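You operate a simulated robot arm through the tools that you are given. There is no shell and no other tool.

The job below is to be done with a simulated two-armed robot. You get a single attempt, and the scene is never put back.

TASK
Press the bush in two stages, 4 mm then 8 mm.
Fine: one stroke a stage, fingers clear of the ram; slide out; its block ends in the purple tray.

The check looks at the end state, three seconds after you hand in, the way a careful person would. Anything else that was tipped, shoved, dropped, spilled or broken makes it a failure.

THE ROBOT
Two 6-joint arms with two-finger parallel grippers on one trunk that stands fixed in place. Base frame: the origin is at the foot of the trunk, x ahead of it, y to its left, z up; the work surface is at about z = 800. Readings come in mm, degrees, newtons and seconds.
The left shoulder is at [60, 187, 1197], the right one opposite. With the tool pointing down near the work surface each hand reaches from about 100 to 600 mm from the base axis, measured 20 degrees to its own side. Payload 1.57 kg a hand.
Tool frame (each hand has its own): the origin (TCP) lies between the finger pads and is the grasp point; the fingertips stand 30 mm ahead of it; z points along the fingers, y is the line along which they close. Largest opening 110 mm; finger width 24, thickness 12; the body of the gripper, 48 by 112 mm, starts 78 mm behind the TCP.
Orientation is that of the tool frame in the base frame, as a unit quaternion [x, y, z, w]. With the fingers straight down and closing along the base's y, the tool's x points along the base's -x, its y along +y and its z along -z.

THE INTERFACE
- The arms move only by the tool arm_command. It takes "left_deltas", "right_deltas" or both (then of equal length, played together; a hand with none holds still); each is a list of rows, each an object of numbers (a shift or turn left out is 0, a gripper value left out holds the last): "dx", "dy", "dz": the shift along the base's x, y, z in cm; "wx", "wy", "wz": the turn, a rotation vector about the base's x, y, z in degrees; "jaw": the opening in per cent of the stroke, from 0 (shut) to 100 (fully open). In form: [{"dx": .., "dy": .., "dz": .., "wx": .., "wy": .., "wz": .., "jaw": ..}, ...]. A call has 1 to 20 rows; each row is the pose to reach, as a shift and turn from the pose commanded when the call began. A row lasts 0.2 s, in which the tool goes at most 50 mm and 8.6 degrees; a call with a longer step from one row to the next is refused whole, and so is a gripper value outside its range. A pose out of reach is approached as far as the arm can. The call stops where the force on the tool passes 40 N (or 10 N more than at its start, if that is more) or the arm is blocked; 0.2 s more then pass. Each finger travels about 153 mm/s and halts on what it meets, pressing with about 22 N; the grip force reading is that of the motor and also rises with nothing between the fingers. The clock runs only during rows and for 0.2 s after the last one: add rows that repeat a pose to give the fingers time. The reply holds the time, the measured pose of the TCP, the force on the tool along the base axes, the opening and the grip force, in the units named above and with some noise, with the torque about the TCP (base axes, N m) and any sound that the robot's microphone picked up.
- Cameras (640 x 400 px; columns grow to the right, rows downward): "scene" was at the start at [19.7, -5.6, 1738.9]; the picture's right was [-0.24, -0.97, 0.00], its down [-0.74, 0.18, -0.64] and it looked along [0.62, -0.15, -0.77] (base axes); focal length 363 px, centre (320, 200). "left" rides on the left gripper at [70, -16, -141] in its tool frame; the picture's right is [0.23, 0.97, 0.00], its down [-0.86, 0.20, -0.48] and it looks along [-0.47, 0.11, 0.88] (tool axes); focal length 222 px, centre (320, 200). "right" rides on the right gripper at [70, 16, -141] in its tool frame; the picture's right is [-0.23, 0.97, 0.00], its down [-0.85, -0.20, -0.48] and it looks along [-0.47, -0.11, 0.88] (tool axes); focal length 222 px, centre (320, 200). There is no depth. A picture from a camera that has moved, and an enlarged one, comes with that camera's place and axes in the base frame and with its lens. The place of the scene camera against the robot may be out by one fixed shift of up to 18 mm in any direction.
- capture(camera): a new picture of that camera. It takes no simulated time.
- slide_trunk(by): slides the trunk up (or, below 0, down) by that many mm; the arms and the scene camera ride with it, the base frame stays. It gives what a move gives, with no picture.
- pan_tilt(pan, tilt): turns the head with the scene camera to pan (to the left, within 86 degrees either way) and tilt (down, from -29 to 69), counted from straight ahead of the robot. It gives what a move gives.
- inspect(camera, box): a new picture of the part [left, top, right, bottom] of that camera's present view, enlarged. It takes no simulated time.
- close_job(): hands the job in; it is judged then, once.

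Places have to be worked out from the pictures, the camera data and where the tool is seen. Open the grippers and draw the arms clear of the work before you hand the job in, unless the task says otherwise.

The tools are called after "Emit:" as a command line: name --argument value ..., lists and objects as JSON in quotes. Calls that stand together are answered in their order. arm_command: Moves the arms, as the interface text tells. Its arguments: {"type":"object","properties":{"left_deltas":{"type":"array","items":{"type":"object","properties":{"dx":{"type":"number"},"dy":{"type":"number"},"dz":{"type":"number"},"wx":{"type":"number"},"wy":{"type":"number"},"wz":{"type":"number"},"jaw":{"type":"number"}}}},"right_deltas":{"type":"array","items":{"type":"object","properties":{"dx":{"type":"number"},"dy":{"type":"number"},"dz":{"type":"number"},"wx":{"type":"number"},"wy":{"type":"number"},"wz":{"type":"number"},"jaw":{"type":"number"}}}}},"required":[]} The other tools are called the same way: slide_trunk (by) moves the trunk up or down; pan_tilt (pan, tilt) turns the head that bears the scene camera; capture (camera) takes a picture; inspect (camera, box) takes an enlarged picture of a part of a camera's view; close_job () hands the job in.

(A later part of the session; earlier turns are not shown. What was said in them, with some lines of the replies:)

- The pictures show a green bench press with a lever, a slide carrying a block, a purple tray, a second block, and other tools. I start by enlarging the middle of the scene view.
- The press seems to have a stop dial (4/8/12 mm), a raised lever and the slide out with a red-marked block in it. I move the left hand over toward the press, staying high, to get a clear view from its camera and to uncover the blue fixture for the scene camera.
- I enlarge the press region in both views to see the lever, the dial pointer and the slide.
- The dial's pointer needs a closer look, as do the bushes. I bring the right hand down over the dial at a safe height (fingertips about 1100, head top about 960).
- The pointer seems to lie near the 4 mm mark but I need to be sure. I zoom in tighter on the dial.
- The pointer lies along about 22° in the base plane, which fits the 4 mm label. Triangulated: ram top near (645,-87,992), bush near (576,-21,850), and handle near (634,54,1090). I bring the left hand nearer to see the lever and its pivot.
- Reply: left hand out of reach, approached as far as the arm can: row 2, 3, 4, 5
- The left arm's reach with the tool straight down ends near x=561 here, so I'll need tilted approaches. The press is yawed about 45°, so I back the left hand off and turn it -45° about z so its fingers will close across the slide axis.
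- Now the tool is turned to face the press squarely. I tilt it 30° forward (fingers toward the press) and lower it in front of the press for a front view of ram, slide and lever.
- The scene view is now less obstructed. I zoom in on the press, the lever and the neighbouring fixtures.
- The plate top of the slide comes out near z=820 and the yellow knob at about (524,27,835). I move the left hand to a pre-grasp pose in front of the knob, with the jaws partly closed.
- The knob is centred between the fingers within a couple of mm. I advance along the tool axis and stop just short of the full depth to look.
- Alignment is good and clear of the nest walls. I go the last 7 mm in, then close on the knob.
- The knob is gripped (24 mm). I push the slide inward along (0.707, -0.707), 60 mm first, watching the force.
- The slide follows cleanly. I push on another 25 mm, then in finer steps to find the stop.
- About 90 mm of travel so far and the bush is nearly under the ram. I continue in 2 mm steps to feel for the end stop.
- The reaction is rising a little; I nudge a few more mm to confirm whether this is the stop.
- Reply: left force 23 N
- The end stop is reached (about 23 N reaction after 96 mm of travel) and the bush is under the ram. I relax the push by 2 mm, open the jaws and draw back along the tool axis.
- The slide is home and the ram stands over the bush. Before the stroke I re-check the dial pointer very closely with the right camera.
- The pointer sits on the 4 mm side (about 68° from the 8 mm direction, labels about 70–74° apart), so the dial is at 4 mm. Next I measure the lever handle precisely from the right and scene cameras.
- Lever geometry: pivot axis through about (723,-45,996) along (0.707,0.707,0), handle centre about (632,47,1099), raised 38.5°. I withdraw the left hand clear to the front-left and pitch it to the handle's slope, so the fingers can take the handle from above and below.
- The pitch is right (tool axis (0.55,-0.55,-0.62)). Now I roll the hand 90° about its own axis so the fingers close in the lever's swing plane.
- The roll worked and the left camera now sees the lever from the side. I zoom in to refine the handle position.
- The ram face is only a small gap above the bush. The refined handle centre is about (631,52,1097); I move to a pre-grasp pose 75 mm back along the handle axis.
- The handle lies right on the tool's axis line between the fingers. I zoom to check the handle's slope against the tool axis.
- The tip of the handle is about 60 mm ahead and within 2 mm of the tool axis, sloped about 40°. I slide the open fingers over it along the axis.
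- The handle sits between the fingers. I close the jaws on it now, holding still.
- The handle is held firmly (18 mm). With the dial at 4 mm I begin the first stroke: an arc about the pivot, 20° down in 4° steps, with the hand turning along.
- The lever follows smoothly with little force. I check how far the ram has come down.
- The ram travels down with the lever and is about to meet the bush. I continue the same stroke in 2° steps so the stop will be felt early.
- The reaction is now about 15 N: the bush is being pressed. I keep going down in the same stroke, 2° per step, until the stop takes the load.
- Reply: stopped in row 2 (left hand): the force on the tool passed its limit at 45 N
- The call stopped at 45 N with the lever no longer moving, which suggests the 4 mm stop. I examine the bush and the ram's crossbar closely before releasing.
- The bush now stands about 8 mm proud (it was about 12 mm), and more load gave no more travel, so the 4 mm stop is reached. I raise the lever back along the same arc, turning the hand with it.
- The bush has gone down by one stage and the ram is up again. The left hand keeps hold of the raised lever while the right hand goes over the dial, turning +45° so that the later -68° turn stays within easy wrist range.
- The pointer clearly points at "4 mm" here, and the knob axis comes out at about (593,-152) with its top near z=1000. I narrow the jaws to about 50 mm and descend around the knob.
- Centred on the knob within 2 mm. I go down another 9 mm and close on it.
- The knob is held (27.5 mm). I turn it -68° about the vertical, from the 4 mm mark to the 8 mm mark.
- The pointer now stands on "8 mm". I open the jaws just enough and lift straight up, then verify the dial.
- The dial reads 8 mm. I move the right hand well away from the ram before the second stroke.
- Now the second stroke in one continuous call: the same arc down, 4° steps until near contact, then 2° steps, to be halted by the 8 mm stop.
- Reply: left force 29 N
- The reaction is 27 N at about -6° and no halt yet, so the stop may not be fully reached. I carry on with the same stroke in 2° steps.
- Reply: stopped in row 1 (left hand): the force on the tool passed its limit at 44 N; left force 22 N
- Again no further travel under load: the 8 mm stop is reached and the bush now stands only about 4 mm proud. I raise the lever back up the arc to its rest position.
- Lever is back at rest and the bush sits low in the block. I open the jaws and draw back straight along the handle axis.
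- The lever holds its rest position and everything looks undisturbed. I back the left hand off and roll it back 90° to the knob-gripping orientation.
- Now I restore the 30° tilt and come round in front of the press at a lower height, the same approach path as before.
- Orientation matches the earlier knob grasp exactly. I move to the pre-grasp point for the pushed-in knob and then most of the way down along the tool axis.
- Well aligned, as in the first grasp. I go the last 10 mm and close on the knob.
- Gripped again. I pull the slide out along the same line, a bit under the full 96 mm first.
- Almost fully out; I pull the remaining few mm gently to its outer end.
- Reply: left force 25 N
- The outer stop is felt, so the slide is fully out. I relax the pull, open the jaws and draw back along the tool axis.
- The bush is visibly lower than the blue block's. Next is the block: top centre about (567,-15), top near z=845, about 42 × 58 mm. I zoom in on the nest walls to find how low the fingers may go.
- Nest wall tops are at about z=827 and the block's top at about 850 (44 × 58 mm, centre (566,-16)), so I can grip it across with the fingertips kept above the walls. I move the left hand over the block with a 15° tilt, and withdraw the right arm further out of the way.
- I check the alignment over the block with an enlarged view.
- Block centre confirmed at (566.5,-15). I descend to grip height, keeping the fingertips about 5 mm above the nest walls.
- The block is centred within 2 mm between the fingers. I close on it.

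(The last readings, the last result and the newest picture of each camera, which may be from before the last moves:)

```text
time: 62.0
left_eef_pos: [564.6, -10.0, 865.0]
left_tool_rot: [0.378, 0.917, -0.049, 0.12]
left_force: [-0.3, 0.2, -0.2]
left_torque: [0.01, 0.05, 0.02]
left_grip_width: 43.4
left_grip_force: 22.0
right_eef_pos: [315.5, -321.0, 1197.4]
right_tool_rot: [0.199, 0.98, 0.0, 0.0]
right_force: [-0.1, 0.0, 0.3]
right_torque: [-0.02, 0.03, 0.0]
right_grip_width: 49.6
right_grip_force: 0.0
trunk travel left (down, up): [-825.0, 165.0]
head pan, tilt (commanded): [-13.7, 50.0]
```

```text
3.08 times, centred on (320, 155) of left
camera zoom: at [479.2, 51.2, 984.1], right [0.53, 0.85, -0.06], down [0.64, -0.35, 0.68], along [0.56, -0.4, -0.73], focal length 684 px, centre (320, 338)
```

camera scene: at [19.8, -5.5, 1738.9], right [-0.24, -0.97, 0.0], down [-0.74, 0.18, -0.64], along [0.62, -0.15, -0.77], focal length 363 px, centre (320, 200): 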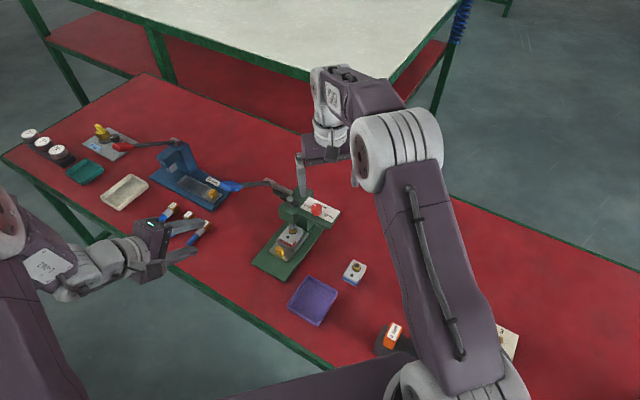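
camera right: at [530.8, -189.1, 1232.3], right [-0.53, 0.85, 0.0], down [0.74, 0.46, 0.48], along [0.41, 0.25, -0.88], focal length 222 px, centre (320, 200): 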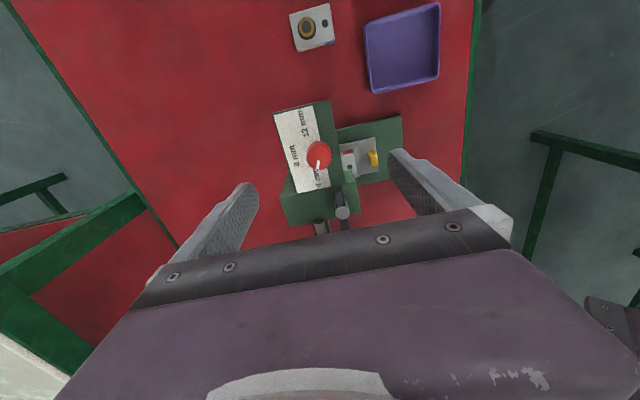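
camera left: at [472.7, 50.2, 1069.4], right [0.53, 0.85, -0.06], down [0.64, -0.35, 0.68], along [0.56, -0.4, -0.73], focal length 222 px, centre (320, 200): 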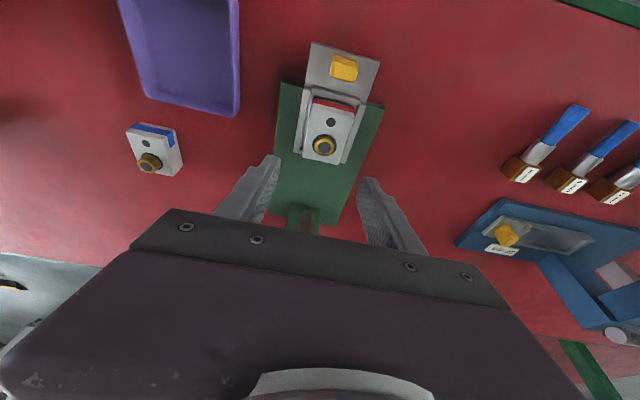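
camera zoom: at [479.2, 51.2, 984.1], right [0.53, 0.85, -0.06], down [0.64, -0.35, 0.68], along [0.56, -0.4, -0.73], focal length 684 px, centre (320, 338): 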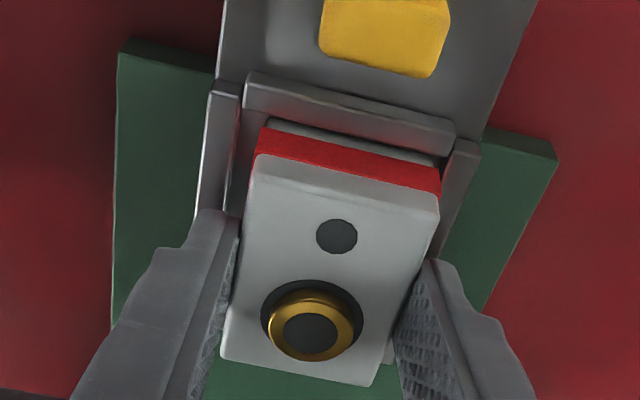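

Held at 43.4 mm. I tighten the command a little and lift slowly straight up 20 mm first.

Emit:
arm_command --left_deltas '[{"jaw": 8}, {"jaw": 8}, {"dz": 0.5, "jaw": 8}, {"dz": 1.2, "jaw": 8}, {"dz": 2.0, "jaw": 8}, {"dz": 2.0, "jaw": 8}]'

Emit:
inspect --camera "left" --box '[240, 90, 400, 220]'

Emit:
inspect --camera "scene" --box '[230, 200, 320, 300]'

```text
time: 63.4
left_eef_pos: [566.2, -9.2, 884.8]
left_tool_rot: [0.378, 0.917, -0.049, 0.12]
left_force: [0.1, -0.2, -3.8]
left_torque: [0.01, 0.0, -0.02]
left_grip_width: 44.0
left_grip_force: 22.0
right_eef_pos: [314.7, -320.4, 1198.5]
right_tool_rot: [0.2, 0.98, -0.001, -0.001]
right_force: [0.3, 0.6, -0.5]
right_torque: [-0.02, -0.03, 0.01]
right_grip_width: 49.5
right_grip_force: 0.1
trunk travel left (down, up): [-825.0, 165.0]
head pan, tilt (commanded): [-13.7, 50.0]
```

```text
3.08 times, centred on (320, 155) of left
camera zoom: at [481.1, 51.9, 1004.7], right [0.53, 0.85, -0.06], down [0.64, -0.35, 0.68], along [0.56, -0.4, -0.73], focal length 684 px, centre (320, 338)
```

zoom: 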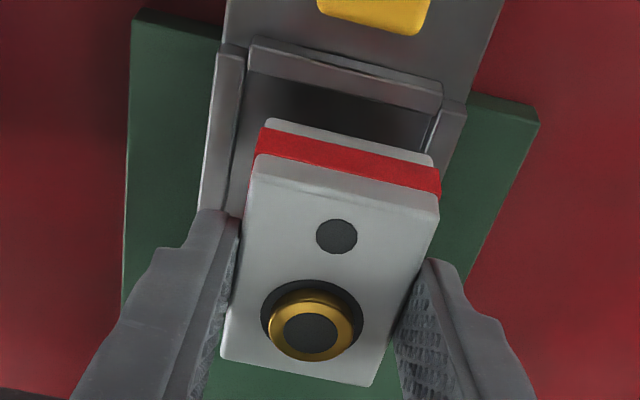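

```text
4.00 times, centred on (275, 250) of scene
camera zoom: at [20.5, -5.7, 1738.9], right [-0.24, -0.97, 0.0], down [-0.74, 0.18, -0.64], along [0.62, -0.15, -0.77], focal length 1453 px, centre (500, 0)
```

zoom: 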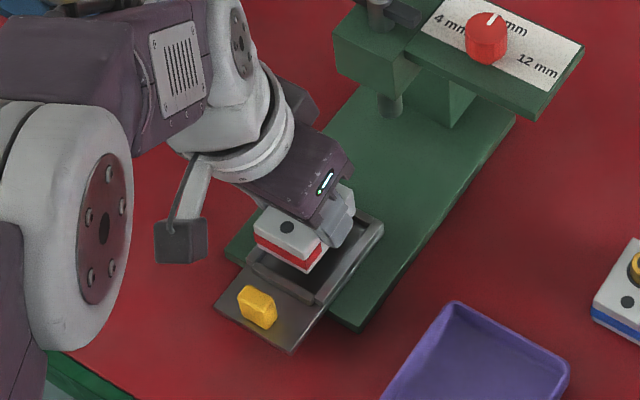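

The block is lifted level and steady (about 3.8 N). I raise it further, then carry it over the purple tray at about (432,-97).

Emit:
arm_command --left_deltas '[{"dz": 2}, {"dz": 4}, {"dx": -0.8, "dy": -0.5, "dz": 5}, {"dx": -2.4, "dy": -1.6, "dz": 5}, {"dx": -4.6, "dy": -3.0, "dz": 5}, {"dx": -6.8, "dy": -4.5, "dz": 5}, {"dx": -9.0, "dy": -5.9, "dz": 5}, {"dx": -11.2, "dy": -7.4, "dz": 5}, {"dx": -12.8, "dy": -8.4, "dz": 5}, {"dx": -13.4, "dy": -8.8, "dz": 5}, {"dx": -13.4, "dy": -8.8, "dz": 5}]'

Emit:
capture --camera "left"

Emit:
capture --camera "scene"

Emit:
capture --camera "right"

```text
time: 65.8
left_eef_pos: [432.1, -99.7, 933.2]
left_tool_rot: [0.378, 0.917, -0.049, 0.12]
left_force: [0.1, 0.3, -2.4]
left_torque: [0.03, 0.0, -0.01]
left_grip_width: 43.7
left_grip_force: 21.7
right_eef_pos: [314.9, -318.9, 1198.4]
right_tool_rot: [0.199, 0.98, 0.0, 0.001]
right_force: [-0.3, 0.7, -0.5]
right_torque: [0.01, -0.01, 0.04]
right_grip_width: 49.6
right_grip_force: 0.1
trunk travel left (down, up): [-825.0, 165.0]
head pan, tilt (commanded): [-13.7, 50.0]
```

```text
taken
camera left: at [346.2, -36.9, 1053.2], right [0.53, 0.85, -0.06], down [0.64, -0.35, 0.68], along [0.56, -0.4, -0.73], focal length 222 px, centre (320, 200)
```

left: 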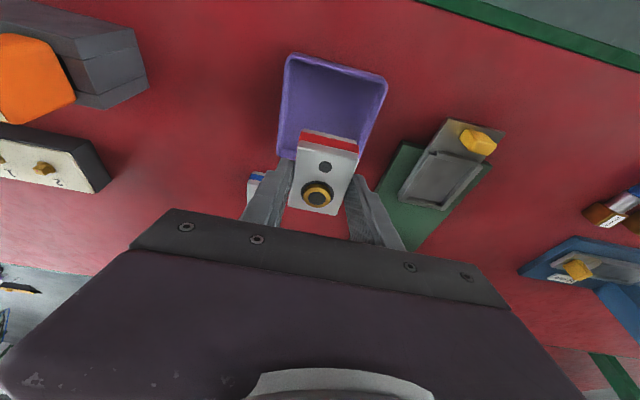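

```text
taken
camera scene: at [20.3, -5.7, 1738.9], right [-0.24, -0.97, 0.0], down [-0.74, 0.18, -0.64], along [0.62, -0.15, -0.77], focal length 363 px, centre (320, 200)
```

scene: 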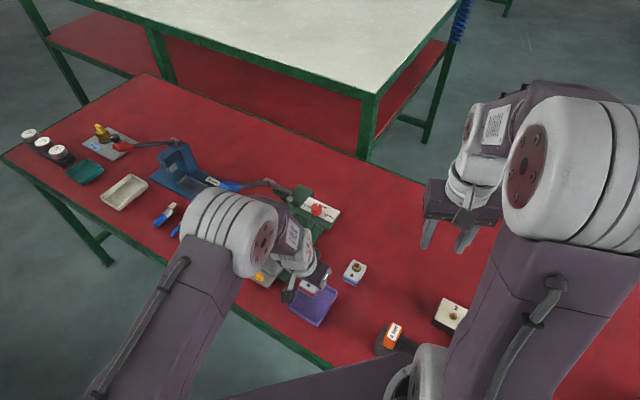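

```text
taken
camera right: at [258.0, -276.9, 1338.4], right [0.59, 0.81, 0.0], down [0.71, -0.52, 0.48], along [0.39, -0.28, -0.88], focal length 222 px, centre (320, 200)
```

right: 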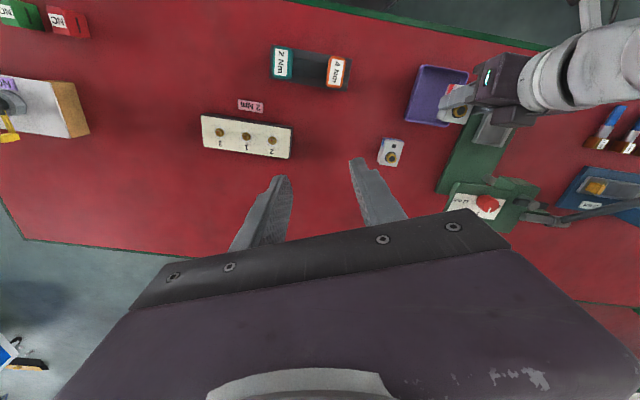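

The block hangs centred over the tray, aligned with it. I lower it to just above the expected floor height.

Emit:
arm_command --left_deltas '[{"dz": -2}, {"dz": -4}, {"dz": -5.6}, {"dz": -6.8}, {"dz": -7.4}, {"dz": -7.4}]'

Emit:
inspect --camera "left" --box '[230, 30, 410, 220]'

Emit:
inspect --camera "right" --box '[390, 50, 500, 140]'

Emit:
inspect --camera "scene" --box '[260, 240, 370, 340]'

```text
time: 67.2
left_eef_pos: [432.8, -97.2, 860.4]
left_tool_rot: [0.378, 0.917, -0.05, 0.119]
left_force: [-0.1, -0.7, -3.4]
left_torque: [0.03, -0.01, -0.01]
left_grip_width: 43.5
left_grip_force: 22.2
right_eef_pos: [314.4, -318.9, 1197.1]
right_tool_rot: [0.199, 0.98, 0.001, 0.0]
right_force: [-0.6, 0.4, 0.0]
right_torque: [0.0, 0.01, 0.0]
right_grip_width: 49.4
right_grip_force: 0.0
trunk travel left (down, up): [-825.0, 165.0]
head pan, tilt (commanded): [-13.7, 50.0]
```

```text
2.11 times, centred on (320, 125) of left
camera zoom: at [346.9, -36.6, 979.9], right [0.53, 0.85, -0.06], down [0.64, -0.35, 0.68], along [0.56, -0.4, -0.73], focal length 468 px, centre (320, 358)
```

zoom: 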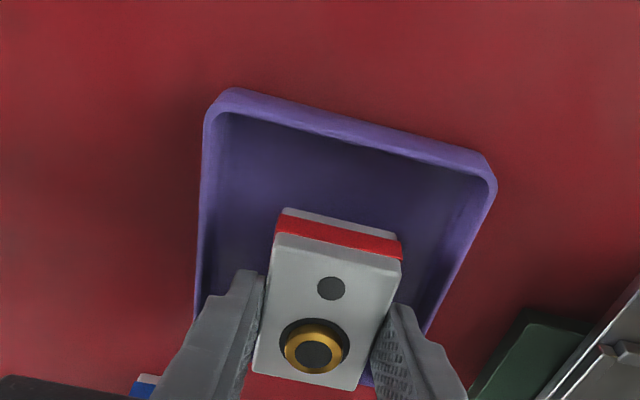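

```text
4.44 times, centred on (445, 95) of right
camera zoom: at [257.7, -277.0, 1338.4], right [0.59, 0.81, 0.0], down [0.71, -0.52, 0.48], along [0.39, -0.28, -0.88], focal length 987 px, centre (-236, 667)
```

zoom: 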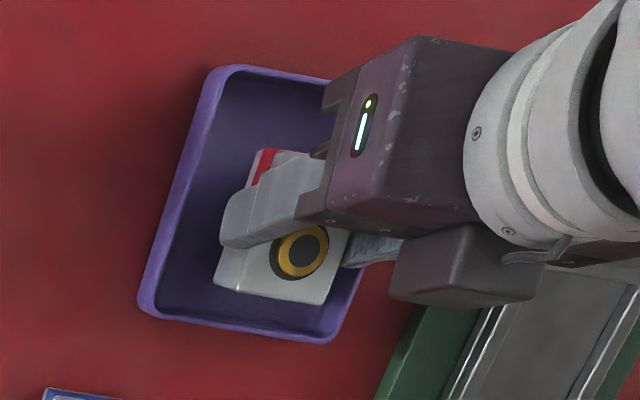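

```text
4.00 times, centred on (315, 290) of scene
camera zoom: at [20.0, -5.8, 1738.9], right [-0.24, -0.97, 0.0], down [-0.74, 0.18, -0.64], along [0.62, -0.15, -0.77], focal length 1453 px, centre (340, -160)
```

zoom: 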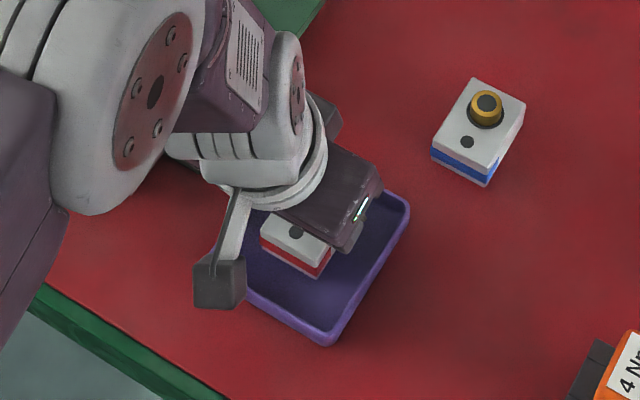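

Position is good: block centre about (434,-98) against tray centre (432,-98). I lower it in small steps until the floor takes the weight.

Emit:
arm_command --left_deltas '[{"dz": -0.3}, {"dz": -0.6}, {"dz": -0.8}]'

```text
time: 68.0
left_eef_pos: [433.0, -99.1, 850.9]
left_tool_rot: [0.378, 0.917, -0.05, 0.12]
left_force: [-0.1, -0.1, -3.2]
left_torque: [0.01, 0.0, -0.02]
left_grip_width: 43.6
left_grip_force: 22.8
right_eef_pos: [314.1, -319.0, 1197.8]
right_tool_rot: [0.199, 0.98, 0.0, 0.0]
right_force: [-0.3, -0.1, -0.4]
right_torque: [0.01, 0.0, -0.02]
right_grip_width: 49.3
right_grip_force: 0.1
trunk travel left (down, up): [-825.0, 165.0]
head pan, tilt (commanded): [-13.7, 50.0]
```

Still the full weight on the hand at z=851, no contact yet. I continue down 2 mm at a time.

Emit:
arm_command --left_deltas '[{"dz": -0.15}, {"dz": -0.25}]'

```text
time: 68.6
left_eef_pos: [432.5, -97.1, 849.2]
left_tool_rot: [0.378, 0.917, -0.049, 0.119]
left_force: [-0.6, -0.2, -2.8]
left_torque: [0.06, 0.01, 0.01]
left_grip_width: 43.7
left_grip_force: 22.1
right_eef_pos: [314.6, -320.4, 1197.7]
right_tool_rot: [0.2, 0.98, 0.0, 0.0]
right_force: [0.9, 0.2, -0.8]
right_torque: [0.02, -0.02, 0.01]
right_grip_width: 49.2
right_grip_force: 0.0
trunk travel left (down, up): [-825.0, 165.0]
head pan, tilt (commanded): [-13.7, 50.0]
```

The hand still carries about 3 N. I go down another 3 mm in fine steps.

Emit:
arm_command --left_deltas '[{"dz": -0.15}, {"dz": -0.3}]'

Emit:
inspect --camera "left" --box '[230, 30, 410, 220]'

```text
time: 69.2
left_eef_pos: [432.9, -97.3, 848.6]
left_tool_rot: [0.378, 0.917, -0.049, 0.121]
left_force: [0.3, 0.8, 1.1]
left_torque: [0.12, 0.06, -0.01]
left_grip_width: 43.8
left_grip_force: 21.8
right_eef_pos: [313.4, -319.6, 1198.2]
right_tool_rot: [0.199, 0.98, -0.001, 0.0]
right_force: [0.2, -0.4, -0.5]
right_torque: [-0.04, -0.03, 0.0]
right_grip_width: 49.6
right_grip_force: 0.2
trunk travel left (down, up): [-825.0, 165.0]
head pan, tilt (commanded): [-13.7, 50.0]
```

```text
2.11 times, centred on (320, 125) of left
camera zoom: at [346.8, -35.9, 967.0], right [0.53, 0.85, -0.06], down [0.64, -0.35, 0.68], along [0.56, -0.4, -0.73], focal length 468 px, centre (320, 358)
```

zoom: 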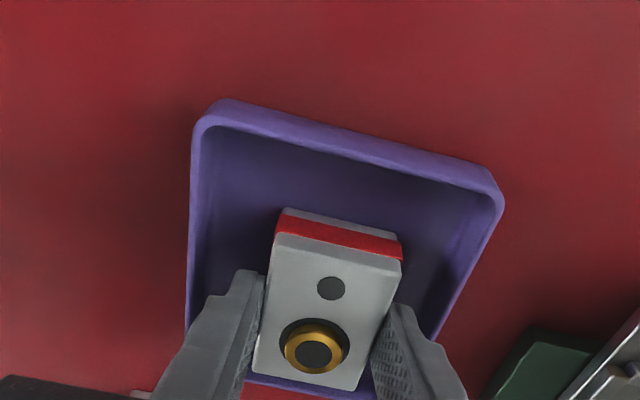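

The force swung from -3 N to +1 N and the descent stalled, so the block stands on the tray floor. I open the jaws by about 10 mm only (tray walls are near) and rise straight up.

Emit:
arm_command --left_deltas '[{"jaw": 44}, {"jaw": 49}, {"jaw": 49}, {"dz": 0.8, "jaw": 49}, {"dz": 2.5, "jaw": 49}, {"dz": 5, "jaw": 49}, {"dz": 8, "jaw": 49}, {"dz": 8, "jaw": 49}]'

Emit:
inspect --camera "left" --box '[230, 30, 410, 220]'

Emit:
inspect --camera "right" --box '[390, 50, 500, 140]'

```text
time: 71.0
left_eef_pos: [432.2, -96.1, 926.5]
left_tool_rot: [0.378, 0.917, -0.049, 0.119]
left_force: [0.9, -0.4, -0.1]
left_torque: [0.0, 0.01, -0.03]
left_grip_width: 53.9
left_grip_force: 0.0
right_eef_pos: [315.0, -319.4, 1197.2]
right_tool_rot: [0.2, 0.98, 0.0, 0.001]
right_force: [0.1, 0.2, -0.7]
right_torque: [0.01, 0.0, -0.04]
right_grip_width: 49.6
right_grip_force: 0.1
trunk travel left (down, up): [-825.0, 165.0]
head pan, tilt (commanded): [-13.7, 50.0]
```

```text
2.11 times, centred on (320, 125) of left
camera zoom: at [347.3, -34.3, 1047.0], right [0.53, 0.85, -0.06], down [0.64, -0.35, 0.68], along [0.56, -0.4, -0.73], focal length 468 px, centre (320, 358)
```

zoom: 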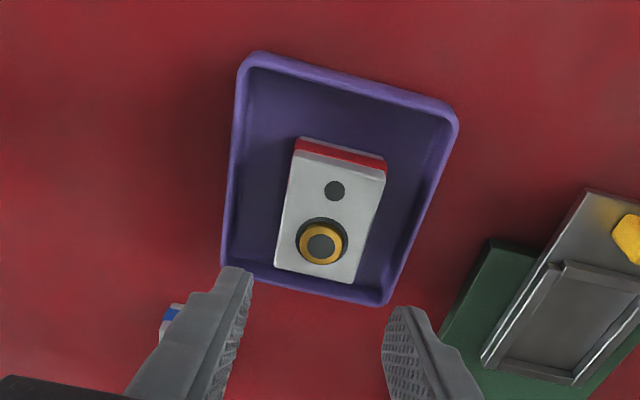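

```text
4.44 times, centred on (445, 95) of right
camera zoom: at [257.7, -277.0, 1338.4], right [0.59, 0.81, 0.0], down [0.71, -0.52, 0.48], along [0.39, -0.28, -0.88], focal length 987 px, centre (-236, 667)
```

zoom: 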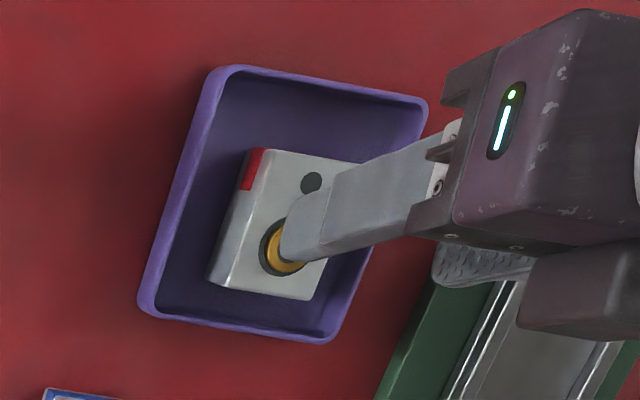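

The block stands inside the purple tray. I raise the left hand, draw both arms clear of the work and open both grippers.

Emit:
arm_command --left_deltas '[{"dz": 4}, {"dz": 8.5}, {"dz": 13}, {"dz": 17, "dy": 2, "dx": -1}, {"dz": 20, "dy": 5, "dx": -3}, {"dz": 22, "dy": 9, "dx": -4}, {"dz": 23, "dy": 13.5, "dx": -5}, {"dz": 24, "dy": 18, "dx": -6, "jaw": 100}, {"dz": 24, "dy": 22.5, "dx": -6, "jaw": 100}, {"dz": 24, "dy": 25, "dx": -6, "jaw": 100}, {"dz": 24, "dy": 25, "dx": -6, "jaw": 100}]' --right_deltas '[{"jaw": 100}, {"jaw": 100}, {"jaw": 100}, {"jaw": 100}, {"jaw": 100}, {"jaw": 100}, {"jaw": 100}, {"jaw": 100}, {"jaw": 100}, {"jaw": 100}, {"jaw": 100}]'

Emit:
capture --camera "scene"

Emit:
inspect --camera "scene" --box '[210, 160, 380, 330]'

Emit:
capture --camera "right"

```text
time: 73.4
left_eef_pos: [370.0, 153.0, 1166.7]
left_tool_rot: [0.378, 0.917, -0.05, 0.12]
left_force: [-0.6, -0.2, -0.8]
left_torque: [-0.01, 0.0, 0.01]
left_grip_width: 110.0
left_grip_force: 0.0
right_eef_pos: [313.7, -319.3, 1197.8]
right_tool_rot: [0.199, 0.98, 0.0, 0.001]
right_force: [-0.2, -0.2, -0.1]
right_torque: [0.02, 0.01, -0.02]
right_grip_width: 110.0
right_grip_force: 0.1
trunk travel left (down, up): [-825.0, 165.0]
head pan, tilt (commanded): [-13.7, 50.0]
```

```text
taken
camera scene: at [19.0, -6.1, 1738.9], right [-0.24, -0.97, 0.0], down [-0.74, 0.18, -0.64], along [0.62, -0.15, -0.77], focal length 363 px, centre (320, 200)
```

scene: 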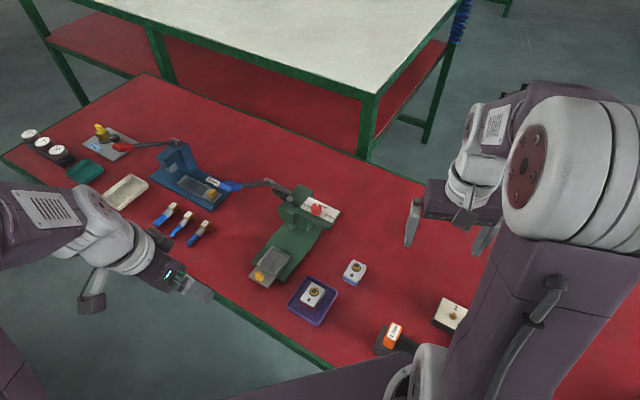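

```text
2.35 times, centred on (295, 245) of scene
camera zoom: at [19.0, -6.1, 1738.9], right [-0.24, -0.97, 0.0], down [-0.74, 0.18, -0.64], along [0.62, -0.15, -0.77], focal length 854 px, centre (379, 94)
```

zoom: 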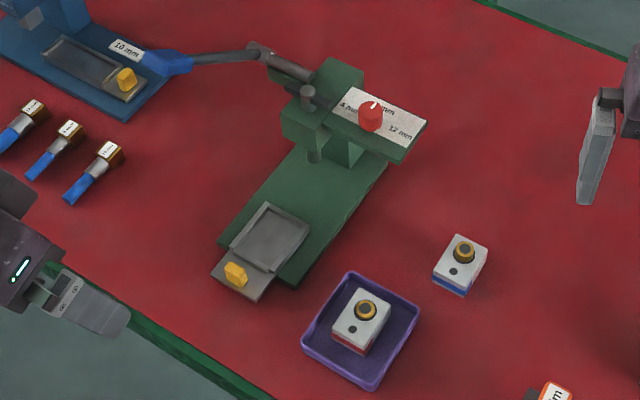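

```text
taken
camera right: at [257.0, -277.2, 1338.5], right [0.59, 0.81, 0.0], down [0.71, -0.52, 0.48], along [0.39, -0.28, -0.88], focal length 222 px, centre (320, 200)
```

right: 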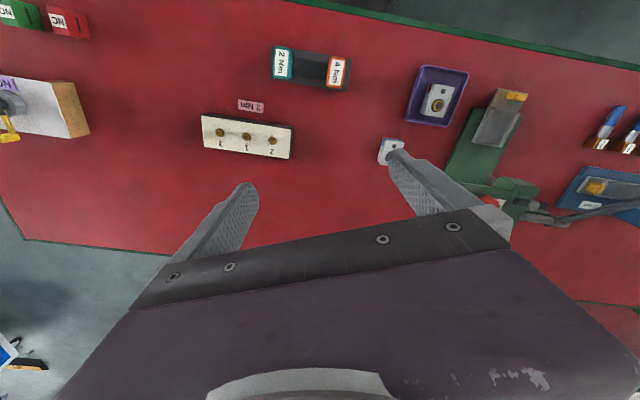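

All is in place: slide out, lever up, block in the tray. One last close look at the two bushes for comparison before handing in.

Emit:
inspect --camera "scene" --box '[280, 250, 380, 330]'

Emit:
inspect --camera "scene" --box '[230, 170, 350, 290]'

```text
5.00 times, centred on (330, 290) of scene
camera zoom: at [19.0, -6.1, 1738.9], right [-0.24, -0.97, 0.0], down [-0.74, 0.18, -0.64], along [0.62, -0.15, -0.77], focal length 1816 px, centre (270, -250)
```

zoom: 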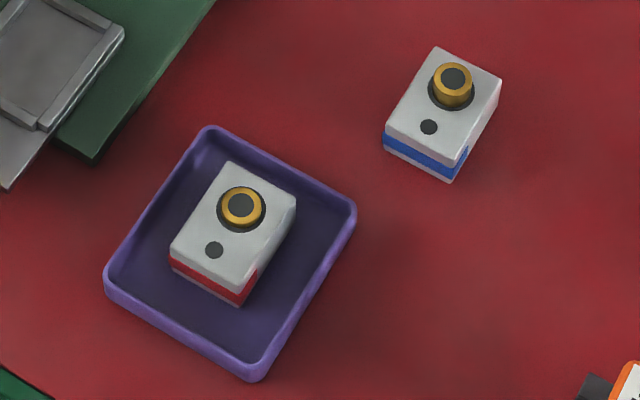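

```text
3.33 times, centred on (290, 230) of scene
camera zoom: at [19.0, -6.1, 1738.9], right [-0.24, -0.97, 0.0], down [-0.74, 0.18, -0.64], along [0.62, -0.15, -0.77], focal length 1211 px, centre (420, 100)
```

zoom: 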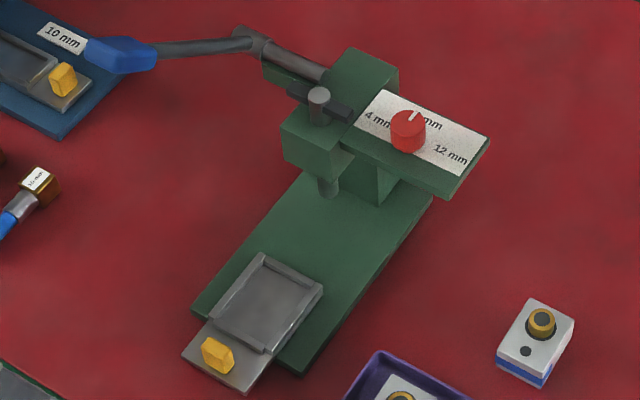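

The pressed bush stands clearly lower than the untouched blue-marked one. Its block is flat in the purple tray, the slide is out, the lever is at rest and nothing else has moved. Both grippers are open and both arms are clear, so I hand the job in.

Emit:
close_job

```text
The job is handed in.
```

The bush was pressed in two single strokes, first with the dial on 4 mm, then on 8 mm. I handed the job in; the check's result has not come back.

- **First stroke:** the dial was already on 4 mm. I pushed the slide in to its end stop and brought the lever down until it would go no further at about 45 N. Then I raised it back to rest.
- **Second stroke:** I turned the dial to 8 mm and brought the lever down until it stopped the same way, at about 44 N.
- **Depth:** I judged this only from the pictures. The bush stood about 12 mm proud at the start, about 8 mm after the first stroke and about 4 mm after the second. In the last view it is clearly lower than the untouched blue-marked one.
- **Fingers:** both hands were well clear of the ram during both strokes.
- **End state:** the slide is fully out and the lever is up at rest. The red-marked block sits flat in the purple tray. Both grippers are open and the arms are clear of the work. I saw nothing else moved, tipped or dropped.

I took "the bush" to be the one in the red-marked block, which was already in the slide. The dial is still on 8 mm.
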